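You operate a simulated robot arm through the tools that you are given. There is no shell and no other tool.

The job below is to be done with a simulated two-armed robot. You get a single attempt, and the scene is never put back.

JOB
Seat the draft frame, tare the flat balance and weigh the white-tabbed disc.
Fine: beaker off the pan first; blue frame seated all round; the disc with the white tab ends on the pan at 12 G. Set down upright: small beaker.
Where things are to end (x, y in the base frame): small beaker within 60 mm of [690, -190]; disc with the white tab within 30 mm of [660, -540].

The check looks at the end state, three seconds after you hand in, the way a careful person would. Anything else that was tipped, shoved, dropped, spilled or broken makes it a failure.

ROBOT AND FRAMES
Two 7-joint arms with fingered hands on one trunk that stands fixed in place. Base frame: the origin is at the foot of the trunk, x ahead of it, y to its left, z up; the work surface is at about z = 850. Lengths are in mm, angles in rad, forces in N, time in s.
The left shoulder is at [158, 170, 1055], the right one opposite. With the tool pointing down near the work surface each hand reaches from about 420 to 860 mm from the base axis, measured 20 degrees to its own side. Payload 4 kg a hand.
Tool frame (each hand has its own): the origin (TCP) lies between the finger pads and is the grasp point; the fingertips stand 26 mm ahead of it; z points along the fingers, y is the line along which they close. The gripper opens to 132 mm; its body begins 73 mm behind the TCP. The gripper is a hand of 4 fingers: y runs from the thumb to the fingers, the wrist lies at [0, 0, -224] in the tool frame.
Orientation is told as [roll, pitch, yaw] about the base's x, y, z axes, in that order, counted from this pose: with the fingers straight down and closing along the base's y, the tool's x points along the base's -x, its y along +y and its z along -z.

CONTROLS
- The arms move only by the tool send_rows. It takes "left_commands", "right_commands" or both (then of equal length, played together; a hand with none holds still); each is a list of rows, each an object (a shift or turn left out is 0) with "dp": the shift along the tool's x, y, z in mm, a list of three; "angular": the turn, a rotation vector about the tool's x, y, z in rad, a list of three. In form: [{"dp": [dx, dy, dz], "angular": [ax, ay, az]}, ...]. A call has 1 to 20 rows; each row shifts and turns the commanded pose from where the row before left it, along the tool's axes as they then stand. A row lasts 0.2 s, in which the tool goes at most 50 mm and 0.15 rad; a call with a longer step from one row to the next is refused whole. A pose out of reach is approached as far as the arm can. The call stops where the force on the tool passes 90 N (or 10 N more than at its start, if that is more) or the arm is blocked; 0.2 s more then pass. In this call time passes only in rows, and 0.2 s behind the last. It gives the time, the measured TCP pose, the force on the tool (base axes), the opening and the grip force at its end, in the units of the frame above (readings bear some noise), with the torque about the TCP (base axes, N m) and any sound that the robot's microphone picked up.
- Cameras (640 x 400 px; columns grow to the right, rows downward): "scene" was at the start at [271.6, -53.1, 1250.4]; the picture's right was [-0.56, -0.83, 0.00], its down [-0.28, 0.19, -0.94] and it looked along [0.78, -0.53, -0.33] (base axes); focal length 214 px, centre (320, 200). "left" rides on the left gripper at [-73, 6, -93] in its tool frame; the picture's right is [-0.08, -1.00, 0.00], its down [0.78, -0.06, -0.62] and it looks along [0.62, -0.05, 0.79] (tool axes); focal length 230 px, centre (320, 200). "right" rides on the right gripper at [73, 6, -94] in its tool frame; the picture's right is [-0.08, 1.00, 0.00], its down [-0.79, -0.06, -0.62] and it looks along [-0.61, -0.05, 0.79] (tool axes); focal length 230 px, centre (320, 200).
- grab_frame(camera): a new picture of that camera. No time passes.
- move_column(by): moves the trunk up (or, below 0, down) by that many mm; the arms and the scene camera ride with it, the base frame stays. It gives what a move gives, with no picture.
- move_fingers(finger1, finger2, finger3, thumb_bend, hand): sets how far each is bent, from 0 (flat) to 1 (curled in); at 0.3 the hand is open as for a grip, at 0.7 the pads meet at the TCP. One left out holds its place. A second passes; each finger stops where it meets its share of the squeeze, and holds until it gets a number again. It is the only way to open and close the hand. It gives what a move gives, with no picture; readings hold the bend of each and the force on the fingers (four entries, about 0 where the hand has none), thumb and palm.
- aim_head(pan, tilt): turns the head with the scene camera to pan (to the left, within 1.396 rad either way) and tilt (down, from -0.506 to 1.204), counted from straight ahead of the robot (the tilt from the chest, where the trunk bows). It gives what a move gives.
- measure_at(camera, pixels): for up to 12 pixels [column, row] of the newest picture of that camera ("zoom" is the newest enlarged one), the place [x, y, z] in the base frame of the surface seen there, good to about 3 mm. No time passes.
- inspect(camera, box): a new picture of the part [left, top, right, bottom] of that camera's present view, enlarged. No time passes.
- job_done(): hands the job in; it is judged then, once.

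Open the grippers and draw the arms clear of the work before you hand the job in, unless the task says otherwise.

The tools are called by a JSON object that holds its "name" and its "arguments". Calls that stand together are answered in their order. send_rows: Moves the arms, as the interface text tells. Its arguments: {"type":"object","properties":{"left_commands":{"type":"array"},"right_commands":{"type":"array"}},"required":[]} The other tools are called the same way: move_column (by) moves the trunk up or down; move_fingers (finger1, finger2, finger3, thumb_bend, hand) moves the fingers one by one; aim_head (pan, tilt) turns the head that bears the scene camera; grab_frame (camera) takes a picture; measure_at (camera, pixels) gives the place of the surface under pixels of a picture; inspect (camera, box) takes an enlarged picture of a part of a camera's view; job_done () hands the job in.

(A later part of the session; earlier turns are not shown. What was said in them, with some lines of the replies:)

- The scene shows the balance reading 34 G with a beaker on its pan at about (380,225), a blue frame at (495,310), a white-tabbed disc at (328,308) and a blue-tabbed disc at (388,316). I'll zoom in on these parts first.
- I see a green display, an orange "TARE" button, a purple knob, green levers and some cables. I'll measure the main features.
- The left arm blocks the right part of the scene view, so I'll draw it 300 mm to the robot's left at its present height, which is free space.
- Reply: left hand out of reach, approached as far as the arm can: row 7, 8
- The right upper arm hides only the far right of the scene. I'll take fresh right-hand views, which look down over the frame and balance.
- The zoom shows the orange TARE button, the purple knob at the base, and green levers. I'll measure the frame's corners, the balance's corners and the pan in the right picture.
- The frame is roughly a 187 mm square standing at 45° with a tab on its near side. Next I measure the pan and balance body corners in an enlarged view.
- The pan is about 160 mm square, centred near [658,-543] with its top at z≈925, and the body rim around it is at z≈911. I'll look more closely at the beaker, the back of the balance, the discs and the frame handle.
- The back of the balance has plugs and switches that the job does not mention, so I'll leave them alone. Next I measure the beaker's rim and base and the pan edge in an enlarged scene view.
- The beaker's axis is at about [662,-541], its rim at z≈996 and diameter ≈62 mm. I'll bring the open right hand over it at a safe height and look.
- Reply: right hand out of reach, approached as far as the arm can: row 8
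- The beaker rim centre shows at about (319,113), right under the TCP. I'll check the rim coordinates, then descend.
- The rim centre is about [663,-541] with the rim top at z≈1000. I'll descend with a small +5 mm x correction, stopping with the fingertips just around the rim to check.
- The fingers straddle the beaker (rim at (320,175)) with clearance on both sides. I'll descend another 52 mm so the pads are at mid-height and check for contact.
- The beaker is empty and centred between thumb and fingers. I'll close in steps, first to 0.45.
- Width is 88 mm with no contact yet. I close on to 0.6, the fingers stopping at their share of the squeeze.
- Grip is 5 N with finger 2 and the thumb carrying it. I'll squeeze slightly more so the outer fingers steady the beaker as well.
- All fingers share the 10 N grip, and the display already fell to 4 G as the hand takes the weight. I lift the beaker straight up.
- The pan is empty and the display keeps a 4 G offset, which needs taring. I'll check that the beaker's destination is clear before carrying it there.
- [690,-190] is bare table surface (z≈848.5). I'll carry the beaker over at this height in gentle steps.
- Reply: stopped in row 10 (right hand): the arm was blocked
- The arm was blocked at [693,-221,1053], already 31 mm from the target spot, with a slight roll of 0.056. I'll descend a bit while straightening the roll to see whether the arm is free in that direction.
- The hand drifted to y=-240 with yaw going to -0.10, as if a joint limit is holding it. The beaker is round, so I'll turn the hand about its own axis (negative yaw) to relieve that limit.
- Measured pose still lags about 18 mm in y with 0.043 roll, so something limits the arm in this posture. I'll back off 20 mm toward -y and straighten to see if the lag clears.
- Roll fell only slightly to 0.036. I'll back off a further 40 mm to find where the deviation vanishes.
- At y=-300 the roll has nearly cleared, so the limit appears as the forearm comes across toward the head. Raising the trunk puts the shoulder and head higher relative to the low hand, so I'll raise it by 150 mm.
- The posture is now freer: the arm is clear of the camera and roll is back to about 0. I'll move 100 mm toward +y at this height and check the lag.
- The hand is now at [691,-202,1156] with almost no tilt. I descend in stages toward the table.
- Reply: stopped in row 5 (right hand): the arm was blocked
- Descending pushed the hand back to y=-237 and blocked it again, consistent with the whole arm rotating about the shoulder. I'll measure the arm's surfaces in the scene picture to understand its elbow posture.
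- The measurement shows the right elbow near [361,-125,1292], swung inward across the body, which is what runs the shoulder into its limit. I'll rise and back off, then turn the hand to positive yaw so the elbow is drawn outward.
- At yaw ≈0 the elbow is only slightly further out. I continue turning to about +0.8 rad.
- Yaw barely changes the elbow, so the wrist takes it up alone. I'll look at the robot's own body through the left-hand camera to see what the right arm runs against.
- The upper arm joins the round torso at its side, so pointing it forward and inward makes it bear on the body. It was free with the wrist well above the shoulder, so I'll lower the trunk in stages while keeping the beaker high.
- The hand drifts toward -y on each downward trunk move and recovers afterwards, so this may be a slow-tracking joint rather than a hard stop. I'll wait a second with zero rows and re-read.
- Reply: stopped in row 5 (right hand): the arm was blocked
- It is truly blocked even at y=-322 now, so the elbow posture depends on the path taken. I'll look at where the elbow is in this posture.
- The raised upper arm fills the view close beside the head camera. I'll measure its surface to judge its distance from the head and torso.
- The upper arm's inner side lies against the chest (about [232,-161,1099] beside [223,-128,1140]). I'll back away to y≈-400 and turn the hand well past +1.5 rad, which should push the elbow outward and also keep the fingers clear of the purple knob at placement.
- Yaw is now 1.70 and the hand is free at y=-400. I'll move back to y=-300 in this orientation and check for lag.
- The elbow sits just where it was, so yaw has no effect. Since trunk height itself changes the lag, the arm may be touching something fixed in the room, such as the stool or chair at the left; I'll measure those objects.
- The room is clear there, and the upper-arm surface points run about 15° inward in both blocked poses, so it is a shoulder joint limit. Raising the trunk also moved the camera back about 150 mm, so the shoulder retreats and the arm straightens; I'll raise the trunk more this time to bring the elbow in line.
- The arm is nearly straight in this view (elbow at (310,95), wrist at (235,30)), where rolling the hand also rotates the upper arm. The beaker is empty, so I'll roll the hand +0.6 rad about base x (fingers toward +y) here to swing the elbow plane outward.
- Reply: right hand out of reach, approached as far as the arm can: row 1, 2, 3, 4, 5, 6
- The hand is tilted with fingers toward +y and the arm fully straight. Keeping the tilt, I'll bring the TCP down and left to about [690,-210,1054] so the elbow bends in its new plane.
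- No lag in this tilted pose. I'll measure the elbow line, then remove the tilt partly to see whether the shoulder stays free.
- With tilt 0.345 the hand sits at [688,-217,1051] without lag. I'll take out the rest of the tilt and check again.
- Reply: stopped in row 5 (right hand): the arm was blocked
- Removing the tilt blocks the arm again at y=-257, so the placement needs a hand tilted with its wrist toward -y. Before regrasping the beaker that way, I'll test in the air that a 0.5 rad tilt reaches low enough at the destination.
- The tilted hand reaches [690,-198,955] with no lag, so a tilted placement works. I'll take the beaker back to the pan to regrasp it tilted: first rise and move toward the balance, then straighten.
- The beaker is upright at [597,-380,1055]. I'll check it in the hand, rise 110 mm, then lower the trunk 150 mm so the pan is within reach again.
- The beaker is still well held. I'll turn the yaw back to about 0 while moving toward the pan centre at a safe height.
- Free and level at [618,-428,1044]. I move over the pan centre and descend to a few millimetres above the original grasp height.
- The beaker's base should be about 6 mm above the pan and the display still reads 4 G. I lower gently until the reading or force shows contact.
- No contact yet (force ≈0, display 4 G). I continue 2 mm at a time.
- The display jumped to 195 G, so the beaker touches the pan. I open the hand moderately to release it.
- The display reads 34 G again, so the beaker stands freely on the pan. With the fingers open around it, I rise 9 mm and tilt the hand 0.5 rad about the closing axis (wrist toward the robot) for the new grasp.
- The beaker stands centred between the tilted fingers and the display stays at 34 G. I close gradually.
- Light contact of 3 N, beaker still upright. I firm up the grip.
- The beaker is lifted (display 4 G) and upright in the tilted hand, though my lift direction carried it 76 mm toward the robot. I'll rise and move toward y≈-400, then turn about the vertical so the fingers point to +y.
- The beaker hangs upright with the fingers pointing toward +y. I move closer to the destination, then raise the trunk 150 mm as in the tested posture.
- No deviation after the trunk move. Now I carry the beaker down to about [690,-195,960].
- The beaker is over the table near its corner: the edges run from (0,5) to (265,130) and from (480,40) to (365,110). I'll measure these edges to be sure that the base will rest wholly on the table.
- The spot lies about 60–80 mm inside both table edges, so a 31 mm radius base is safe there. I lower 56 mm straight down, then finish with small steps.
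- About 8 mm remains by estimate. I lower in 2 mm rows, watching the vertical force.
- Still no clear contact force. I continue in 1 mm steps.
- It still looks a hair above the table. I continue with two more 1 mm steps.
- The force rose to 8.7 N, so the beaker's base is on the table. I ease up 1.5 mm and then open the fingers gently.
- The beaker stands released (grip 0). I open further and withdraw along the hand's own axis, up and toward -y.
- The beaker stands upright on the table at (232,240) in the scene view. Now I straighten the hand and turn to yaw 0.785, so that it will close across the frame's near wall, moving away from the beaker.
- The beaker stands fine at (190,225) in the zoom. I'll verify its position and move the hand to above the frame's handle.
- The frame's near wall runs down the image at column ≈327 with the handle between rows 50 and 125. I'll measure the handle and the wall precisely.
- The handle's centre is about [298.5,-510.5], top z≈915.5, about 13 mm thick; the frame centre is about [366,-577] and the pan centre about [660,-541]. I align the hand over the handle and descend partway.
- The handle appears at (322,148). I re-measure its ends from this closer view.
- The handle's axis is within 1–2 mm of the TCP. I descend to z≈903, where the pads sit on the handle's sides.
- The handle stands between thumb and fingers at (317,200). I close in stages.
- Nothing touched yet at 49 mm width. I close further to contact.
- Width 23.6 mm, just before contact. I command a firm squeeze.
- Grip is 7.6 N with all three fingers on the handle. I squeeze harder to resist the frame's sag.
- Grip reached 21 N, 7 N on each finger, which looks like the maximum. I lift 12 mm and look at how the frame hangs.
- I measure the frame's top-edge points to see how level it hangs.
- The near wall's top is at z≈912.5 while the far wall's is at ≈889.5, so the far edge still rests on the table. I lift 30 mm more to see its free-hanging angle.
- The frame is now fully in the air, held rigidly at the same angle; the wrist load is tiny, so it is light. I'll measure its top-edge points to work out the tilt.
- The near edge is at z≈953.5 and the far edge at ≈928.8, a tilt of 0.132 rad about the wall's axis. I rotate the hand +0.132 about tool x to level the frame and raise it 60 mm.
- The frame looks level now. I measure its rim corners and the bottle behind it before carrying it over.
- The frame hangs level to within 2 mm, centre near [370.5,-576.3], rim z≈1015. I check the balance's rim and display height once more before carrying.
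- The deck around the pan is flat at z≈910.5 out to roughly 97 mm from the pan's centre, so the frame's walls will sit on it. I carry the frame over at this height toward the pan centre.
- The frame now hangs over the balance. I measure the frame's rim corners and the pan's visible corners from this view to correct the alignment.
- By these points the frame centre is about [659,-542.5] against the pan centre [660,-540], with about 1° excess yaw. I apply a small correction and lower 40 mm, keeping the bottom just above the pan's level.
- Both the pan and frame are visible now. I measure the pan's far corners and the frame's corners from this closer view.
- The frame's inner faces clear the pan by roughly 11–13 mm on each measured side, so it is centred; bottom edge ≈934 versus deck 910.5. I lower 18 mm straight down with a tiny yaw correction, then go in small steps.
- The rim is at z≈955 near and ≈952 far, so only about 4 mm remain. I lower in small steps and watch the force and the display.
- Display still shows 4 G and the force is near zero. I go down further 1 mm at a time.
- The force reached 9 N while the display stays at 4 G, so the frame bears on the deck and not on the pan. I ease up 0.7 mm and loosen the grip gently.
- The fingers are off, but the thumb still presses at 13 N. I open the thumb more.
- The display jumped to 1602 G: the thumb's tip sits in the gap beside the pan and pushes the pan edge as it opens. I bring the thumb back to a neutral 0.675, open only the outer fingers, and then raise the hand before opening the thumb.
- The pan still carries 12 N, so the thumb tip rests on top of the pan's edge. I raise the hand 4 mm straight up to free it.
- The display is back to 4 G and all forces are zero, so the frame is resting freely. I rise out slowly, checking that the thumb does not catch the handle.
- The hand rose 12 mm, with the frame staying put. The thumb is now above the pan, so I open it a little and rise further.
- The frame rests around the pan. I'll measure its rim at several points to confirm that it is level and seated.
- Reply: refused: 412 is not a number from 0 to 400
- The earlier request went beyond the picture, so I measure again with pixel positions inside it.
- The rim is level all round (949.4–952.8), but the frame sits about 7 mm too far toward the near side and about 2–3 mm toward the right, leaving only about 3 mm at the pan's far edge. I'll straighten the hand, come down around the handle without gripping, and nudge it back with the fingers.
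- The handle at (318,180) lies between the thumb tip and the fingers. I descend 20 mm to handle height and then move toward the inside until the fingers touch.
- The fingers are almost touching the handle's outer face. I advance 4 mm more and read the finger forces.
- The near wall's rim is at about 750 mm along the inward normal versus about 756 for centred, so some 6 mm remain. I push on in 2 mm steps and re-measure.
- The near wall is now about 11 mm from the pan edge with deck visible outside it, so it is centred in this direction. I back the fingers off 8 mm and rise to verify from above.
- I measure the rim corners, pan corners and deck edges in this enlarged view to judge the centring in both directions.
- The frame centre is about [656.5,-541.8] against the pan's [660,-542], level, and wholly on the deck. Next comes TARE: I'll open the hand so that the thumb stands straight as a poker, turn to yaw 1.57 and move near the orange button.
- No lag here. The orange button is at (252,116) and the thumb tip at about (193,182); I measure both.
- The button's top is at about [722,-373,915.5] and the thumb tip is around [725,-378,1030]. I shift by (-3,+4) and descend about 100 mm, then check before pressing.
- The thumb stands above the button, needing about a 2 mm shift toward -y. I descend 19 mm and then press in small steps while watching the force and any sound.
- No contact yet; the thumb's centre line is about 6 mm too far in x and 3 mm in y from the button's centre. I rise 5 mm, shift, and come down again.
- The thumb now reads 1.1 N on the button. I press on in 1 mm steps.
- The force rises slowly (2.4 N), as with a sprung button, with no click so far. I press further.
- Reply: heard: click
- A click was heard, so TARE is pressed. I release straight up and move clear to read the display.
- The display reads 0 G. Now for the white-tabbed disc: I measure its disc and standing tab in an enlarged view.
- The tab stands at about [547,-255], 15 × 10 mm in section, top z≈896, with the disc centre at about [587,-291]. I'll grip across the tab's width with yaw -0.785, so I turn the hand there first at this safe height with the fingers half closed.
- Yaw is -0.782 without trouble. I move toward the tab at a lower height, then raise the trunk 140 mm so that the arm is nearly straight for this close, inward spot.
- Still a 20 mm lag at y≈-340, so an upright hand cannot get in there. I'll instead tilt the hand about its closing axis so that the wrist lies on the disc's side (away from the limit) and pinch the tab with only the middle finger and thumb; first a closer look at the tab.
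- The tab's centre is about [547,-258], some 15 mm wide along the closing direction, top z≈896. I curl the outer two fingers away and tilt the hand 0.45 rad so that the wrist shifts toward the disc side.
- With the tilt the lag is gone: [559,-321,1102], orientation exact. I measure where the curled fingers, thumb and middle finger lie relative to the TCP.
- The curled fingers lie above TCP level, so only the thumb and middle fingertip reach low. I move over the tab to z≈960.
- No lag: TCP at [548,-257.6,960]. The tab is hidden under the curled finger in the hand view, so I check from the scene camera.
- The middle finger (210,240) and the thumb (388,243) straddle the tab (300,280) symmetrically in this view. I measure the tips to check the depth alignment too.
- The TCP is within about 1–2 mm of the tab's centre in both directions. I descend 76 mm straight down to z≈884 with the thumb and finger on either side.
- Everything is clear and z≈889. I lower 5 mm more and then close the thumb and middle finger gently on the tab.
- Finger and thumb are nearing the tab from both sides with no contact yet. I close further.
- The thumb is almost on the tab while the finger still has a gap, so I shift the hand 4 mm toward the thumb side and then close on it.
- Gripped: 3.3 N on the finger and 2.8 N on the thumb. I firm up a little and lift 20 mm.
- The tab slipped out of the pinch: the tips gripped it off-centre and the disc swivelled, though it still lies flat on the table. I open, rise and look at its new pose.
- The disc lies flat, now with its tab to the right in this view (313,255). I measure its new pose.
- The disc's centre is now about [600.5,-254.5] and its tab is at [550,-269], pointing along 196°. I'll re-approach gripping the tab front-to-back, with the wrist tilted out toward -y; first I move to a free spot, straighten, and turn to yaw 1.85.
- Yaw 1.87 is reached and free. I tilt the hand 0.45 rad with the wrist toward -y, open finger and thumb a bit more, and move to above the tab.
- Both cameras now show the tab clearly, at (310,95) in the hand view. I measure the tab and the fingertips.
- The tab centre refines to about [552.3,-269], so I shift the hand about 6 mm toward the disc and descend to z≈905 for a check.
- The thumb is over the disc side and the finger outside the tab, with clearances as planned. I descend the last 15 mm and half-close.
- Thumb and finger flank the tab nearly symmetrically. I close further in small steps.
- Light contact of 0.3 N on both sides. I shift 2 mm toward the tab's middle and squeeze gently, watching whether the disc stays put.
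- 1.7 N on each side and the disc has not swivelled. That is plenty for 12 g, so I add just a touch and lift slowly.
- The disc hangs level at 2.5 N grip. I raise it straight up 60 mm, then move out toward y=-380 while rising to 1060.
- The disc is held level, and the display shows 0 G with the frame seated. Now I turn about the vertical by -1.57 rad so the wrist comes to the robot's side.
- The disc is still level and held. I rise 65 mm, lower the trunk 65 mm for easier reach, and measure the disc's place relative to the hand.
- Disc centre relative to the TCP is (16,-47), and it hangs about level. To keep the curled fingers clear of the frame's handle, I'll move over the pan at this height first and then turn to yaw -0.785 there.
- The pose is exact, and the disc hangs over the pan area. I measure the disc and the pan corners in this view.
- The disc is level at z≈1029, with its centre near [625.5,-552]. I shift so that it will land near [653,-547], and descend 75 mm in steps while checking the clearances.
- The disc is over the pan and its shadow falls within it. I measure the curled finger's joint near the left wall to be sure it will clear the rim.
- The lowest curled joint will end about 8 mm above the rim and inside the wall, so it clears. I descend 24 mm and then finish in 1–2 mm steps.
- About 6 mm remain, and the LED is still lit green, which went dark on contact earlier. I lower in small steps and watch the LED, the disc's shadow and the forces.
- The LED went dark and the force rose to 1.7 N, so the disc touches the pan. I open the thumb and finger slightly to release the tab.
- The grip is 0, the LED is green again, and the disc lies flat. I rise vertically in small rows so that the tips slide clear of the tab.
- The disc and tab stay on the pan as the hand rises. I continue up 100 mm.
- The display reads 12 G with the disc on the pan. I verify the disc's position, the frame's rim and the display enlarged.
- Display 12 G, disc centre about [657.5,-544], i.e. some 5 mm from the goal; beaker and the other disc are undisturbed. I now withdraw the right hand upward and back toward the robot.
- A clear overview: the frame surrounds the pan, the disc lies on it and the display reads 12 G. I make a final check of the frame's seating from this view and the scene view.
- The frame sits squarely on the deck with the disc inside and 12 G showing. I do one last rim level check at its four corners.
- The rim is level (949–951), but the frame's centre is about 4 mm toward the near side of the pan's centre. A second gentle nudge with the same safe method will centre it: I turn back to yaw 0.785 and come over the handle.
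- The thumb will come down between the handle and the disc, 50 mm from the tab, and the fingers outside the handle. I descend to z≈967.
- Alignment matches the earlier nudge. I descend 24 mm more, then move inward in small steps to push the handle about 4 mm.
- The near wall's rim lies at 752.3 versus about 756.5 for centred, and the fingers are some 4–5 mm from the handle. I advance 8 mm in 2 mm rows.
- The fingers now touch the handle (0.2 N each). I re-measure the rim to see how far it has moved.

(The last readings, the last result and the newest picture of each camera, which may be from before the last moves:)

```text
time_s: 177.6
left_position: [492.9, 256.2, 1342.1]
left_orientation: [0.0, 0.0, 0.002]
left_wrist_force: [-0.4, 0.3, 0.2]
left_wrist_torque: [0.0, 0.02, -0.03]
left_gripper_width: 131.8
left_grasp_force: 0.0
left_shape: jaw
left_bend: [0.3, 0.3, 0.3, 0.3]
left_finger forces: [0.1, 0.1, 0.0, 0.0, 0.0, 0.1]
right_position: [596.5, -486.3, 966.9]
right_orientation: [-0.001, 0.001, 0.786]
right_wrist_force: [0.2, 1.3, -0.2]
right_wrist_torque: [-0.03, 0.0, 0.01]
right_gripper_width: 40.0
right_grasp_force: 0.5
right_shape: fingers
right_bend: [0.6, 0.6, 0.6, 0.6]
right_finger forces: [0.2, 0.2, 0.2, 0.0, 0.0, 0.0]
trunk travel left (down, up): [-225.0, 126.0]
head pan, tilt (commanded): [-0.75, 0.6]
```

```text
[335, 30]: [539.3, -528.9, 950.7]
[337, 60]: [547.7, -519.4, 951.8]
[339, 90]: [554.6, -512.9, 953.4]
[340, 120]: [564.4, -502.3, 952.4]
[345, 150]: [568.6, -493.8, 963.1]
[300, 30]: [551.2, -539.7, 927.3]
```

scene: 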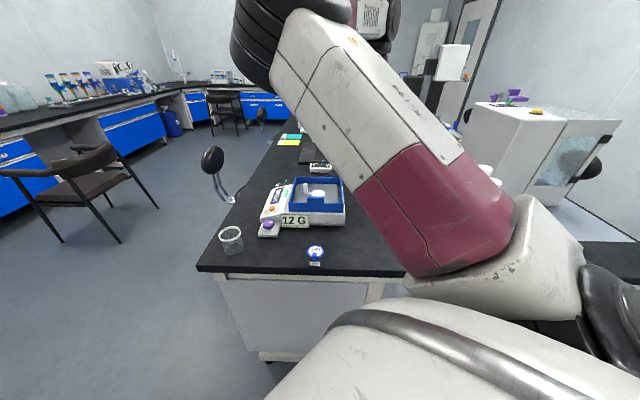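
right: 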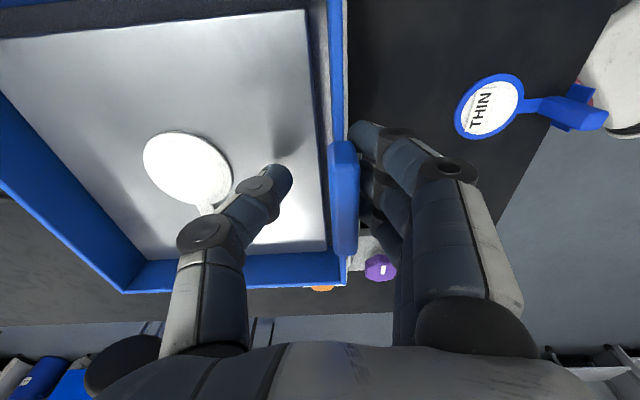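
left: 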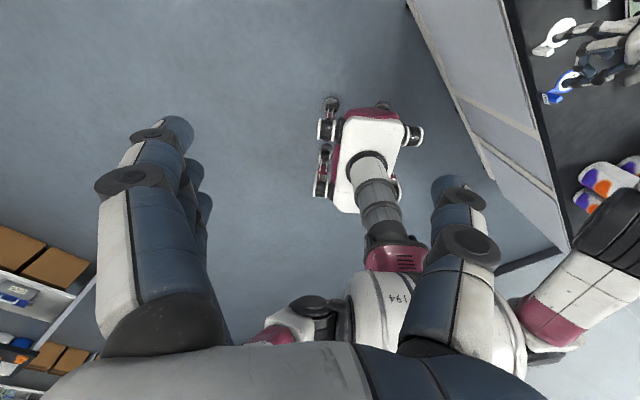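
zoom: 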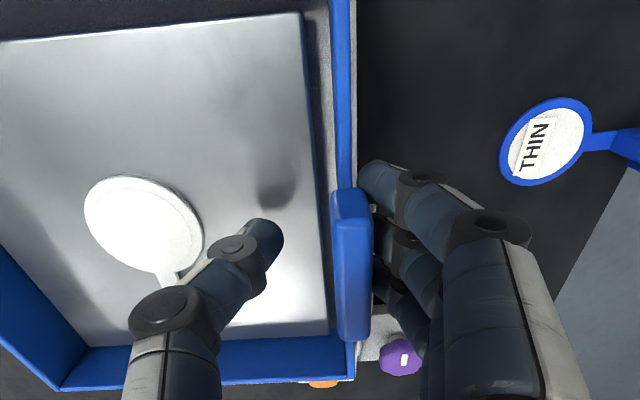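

The rim moved from 752.3 to 754.8; I push 2 mm more.

{"name": "send_rows", "arguments": {"right_commands": [{"dp": [0, -1, 0]}, {"dp": [0, -1, 0]}, {"dp": [0, 0, 0]}]}}

{"name": "grab_frame", "arguments": {"camera": "right"}}

{"name": "measure_at", "arguments": {"camera": "right", "pixels": [[336, 30], [338, 60], [340, 90], [341, 120], [307, 60], [311, 100], [315, 140]]}}

```text
time_s: 178.4
left_position: [492.7, 256.8, 1341.5]
left_orientation: [0.0, -0.003, 0.003]
left_wrist_force: [0.5, -0.1, -0.9]
left_wrist_torque: [-0.02, 0.02, -0.03]
left_gripper_width: 132.0
left_grasp_force: 0.1
left_shape: jaw
left_bend: [0.3, 0.3, 0.3, 0.3]
left_finger forces: [0.1, 0.1, 0.1, 0.0, 0.1, 0.0]
right_position: [598.0, -486.8, 966.7]
right_orientation: [-0.003, 0.0, 0.783]
right_wrist_force: [-1.3, 1.4, -0.3]
right_wrist_torque: [0.03, -0.01, 0.0]
right_gripper_width: 40.8
right_grasp_force: 1.0
right_shape: fingers
right_bend: [0.59, 0.59, 0.59, 0.6]
right_finger forces: [0.9, 0.9, 0.9, 0.0, 0.0, 0.0]
trunk travel left (down, up): [-225.0, 126.0]
head pan, tilt (commanded): [-0.75, 0.6]
```

```text
taken
```

right: 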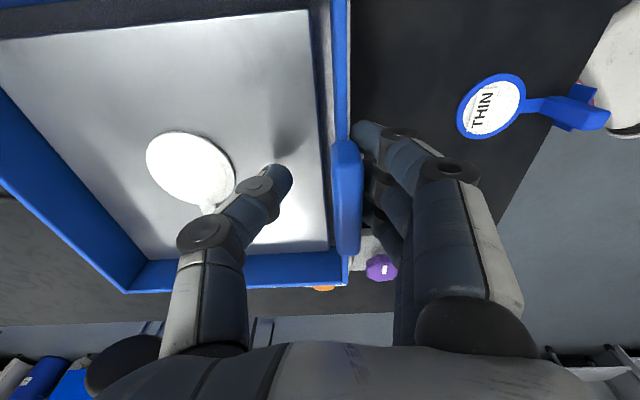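

```text
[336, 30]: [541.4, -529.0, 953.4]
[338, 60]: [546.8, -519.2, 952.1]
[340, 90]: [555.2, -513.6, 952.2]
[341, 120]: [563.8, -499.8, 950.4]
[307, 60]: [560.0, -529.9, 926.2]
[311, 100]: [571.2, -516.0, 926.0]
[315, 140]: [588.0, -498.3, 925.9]
```

The finger force rose to 0.9 N each with no further movement, so the frame now seems to be up against a stop. I stop pushing, back off, and check the display.

{"name": "send_rows", "arguments": {"right_commands": [{"dp": [0, 3, 0]}, {"dp": [0, 5, 0]}, {"dp": [0, 2, 0]}]}}

{"name": "grab_frame", "arguments": {"camera": "right"}}

{"name": "grab_frame", "arguments": {"camera": "scene"}}

```text
time_s: 179.2
left_position: [493.2, 256.6, 1341.2]
left_orientation: [-0.001, -0.002, 0.003]
left_wrist_force: [-0.2, -0.1, 0.1]
left_wrist_torque: [0.01, -0.01, 0.03]
left_gripper_width: 131.9
left_grasp_force: 0.1
left_shape: jaw
left_bend: [0.3, 0.3, 0.3, 0.3]
left_finger forces: [0.0, 0.0, 0.1, 0.0, 0.1, 0.1]
right_position: [590.4, -481.0, 967.5]
right_orientation: [-0.001, -0.001, 0.785]
right_wrist_force: [0.0, -0.6, 0.5]
right_wrist_torque: [0.0, 0.0, 0.02]
right_gripper_width: 39.9
right_grasp_force: 0.0
right_shape: fingers
right_bend: [0.6, 0.6, 0.6, 0.6]
right_finger forces: [0.1, 0.1, 0.0, 0.0, 0.0, 0.1]
trunk travel left (down, up): [-225.0, 126.0]
head pan, tilt (commanded): [-0.75, 0.6]
```

```text
taken
```

right: 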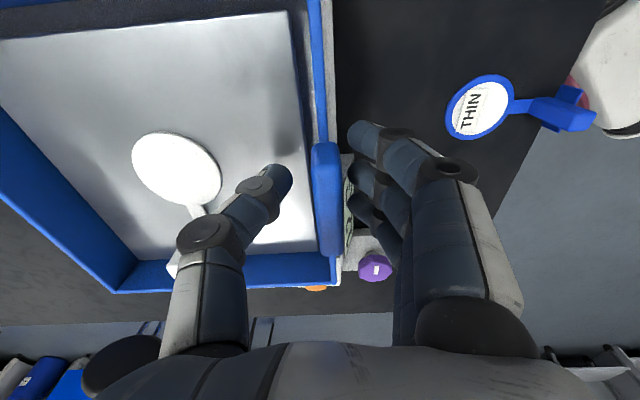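

```text
taken
```

scene: 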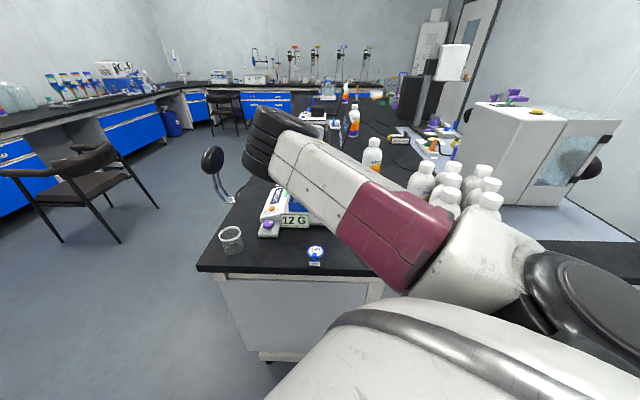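

After backing off, the handle sits exactly where it was, so the frame is already bearing against its seat; the display still reads 12 G. I rise and withdraw the arm.

{"name": "send_rows", "arguments": {"right_commands": [{"dp": [0, 0, -20]}, {"dp": [0, 0, -35]}, {"dp": [0, 0, -40]}, {"dp": [20, 0, -40]}, {"dp": [35, 0, -25]}, {"dp": [35, 20, -20]}, {"dp": [35, 25, -10]}, {"dp": [35, 25, -10]}]}}

{"name": "move_fingers", "arguments": {"hand": "right", "finger1": 0.3, "finger2": 0.3, "finger3": 0.3, "thumb_bend": 0.3}}

{"name": "grab_frame", "arguments": {"camera": "right"}}

{"name": "grab_frame", "arguments": {"camera": "scene"}}

```text
time_s: 181.0
left_position: [491.9, 257.1, 1341.3]
left_orientation: [-0.002, -0.001, 0.001]
left_wrist_force: [-0.2, 0.2, 0.4]
left_wrist_torque: [0.06, 0.02, 0.01]
left_gripper_width: 131.9
left_grasp_force: 0.1
left_shape: jaw
left_bend: [0.3, 0.3, 0.3, 0.3]
left_finger forces: [0.0, 0.0, 0.0, 0.1, 0.0, 0.0]
right_position: [429.2, -543.2, 1166.1]
right_orientation: [-0.004, 0.0, 0.785]
right_wrist_force: [0.6, 0.1, 0.3]
right_wrist_torque: [-0.02, -0.05, 0.04]
right_gripper_width: 39.9
right_grasp_force: 0.1
right_shape: fingers
right_bend: [0.6, 0.6, 0.6, 0.6]
right_finger forces: [0.0, 0.0, 0.0, 0.0, 0.1, 0.1]
trunk travel left (down, up): [-225.0, 126.0]
head pan, tilt (commanded): [-0.75, 0.6]
```

```text
time_s: 182.0
left_position: [492.4, 256.8, 1342.1]
left_orientation: [-0.001, -0.001, 0.002]
left_wrist_force: [0.3, 0.4, 0.1]
left_wrist_torque: [0.0, 0.0, 0.02]
left_gripper_width: 131.9
left_grasp_force: 0.1
left_shape: jaw
left_bend: [0.3, 0.3, 0.3, 0.3]
left_finger forces: [0.1, 0.0, 0.1, 0.1, 0.1, 0.0]
right_position: [429.8, -543.1, 1164.3]
right_orientation: [-0.003, -0.001, 0.785]
right_wrist_force: [0.6, -0.5, -0.2]
right_wrist_torque: [0.0, 0.02, 0.02]
right_gripper_width: 135.6
right_grasp_force: 0.1
right_shape: fingers
right_bend: [0.3, 0.3, 0.3, 0.3]
right_finger forces: [0.1, 0.0, 0.0, 0.0, 0.1, 0.0]
trunk travel left (down, up): [-225.0, 126.0]
head pan, tilt (commanded): [-0.75, 0.6]
```

```text
taken
```

right: 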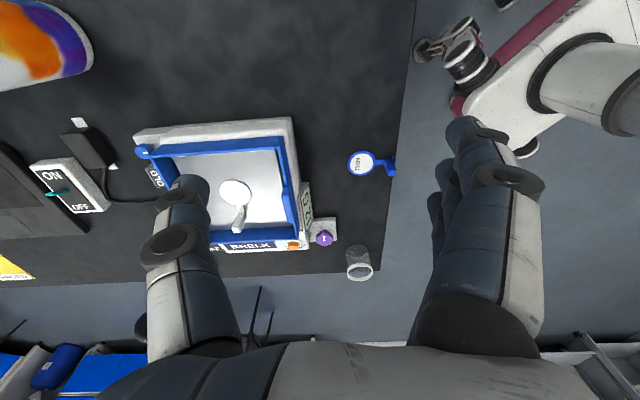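

```text
taken
```

scene: 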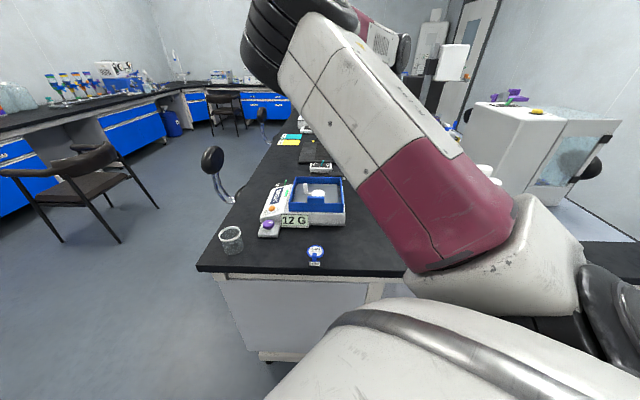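

Everything is in place: frame on the balance, disc on the pan, 12 G, beaker upright, hands open and clear. One last enlarged look before handing in.

{"name": "inspect", "arguments": {"camera": "right", "box": [120, 100, 340, 260]}}

{"name": "inspect", "arguments": {"camera": "scene", "box": [210, 160, 360, 280]}}

```text
2.50 times, centred on (230, 180) of right
```

zoom: 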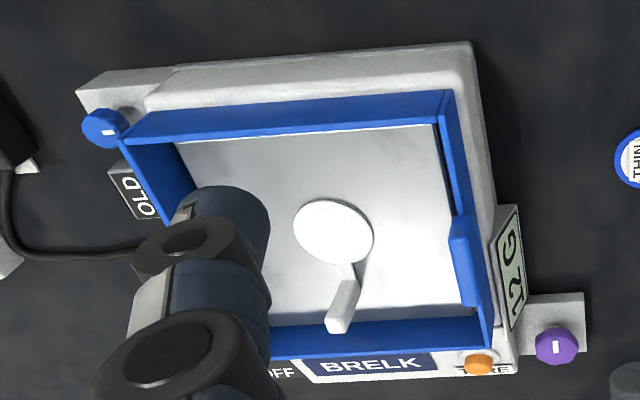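

```text
3.33 times, centred on (285, 220) of scene
```

zoom: 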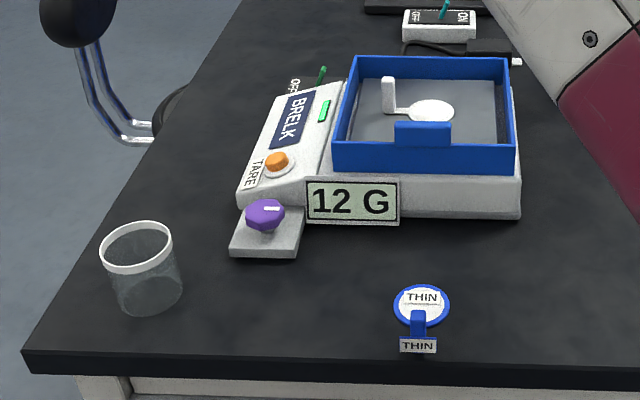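

The final view shows the frame level on the deck all round, the white-tabbed disc on the pan at 12 G, the beaker upright at its place and the blue disc untouched. Both hands are open and clear, so I hand the job in.

{"name": "job_done", "arguments": {}}

```text
The job is handed in.
```

The balance reads 12 G with the white-tabbed disc on the pan, and I have handed the job in. I don't have the check's verdict.

| Item | Final state | Goal |
|---|---|---|
| Small beaker | Upright at about [690, -195] | Within 60 mm of [690, -190] |
| White-tabbed disc | On the pan at about [657, -544] | Within 30 mm of [660, -540] |
| Blue frame | Level to within about 2 mm around the pan | Seated all round |
| Balance | Tared to 0 G before the disc went on; now 12 G | 12 G |

- **Frame centring:** the frame sits about 4 mm toward the near side of the pan's centre. I nudged it twice. The second time it would not move further, so I took it to be bearing on its seat and left it.
- **Beaker:** it went back on the pan once so I could regrip it, because the arm could not reach its spot with the hand upright. It was off the pan before I seated the frame and tared.
- **Disc:** on the first try the tab slipped out of my grip and the disc turned on the table. It stayed flat, and the second pick-up held.
- **Frame placing:** while I let go of the frame, my thumb pressed on the pan for a moment and the reading jumped to about 1600 G. It returned to 4 G once I lifted clear, before the tare.

The blue "THIN" disc, the knobs, switches and bottles were not touched. Both hands were open and clear at hand-in.
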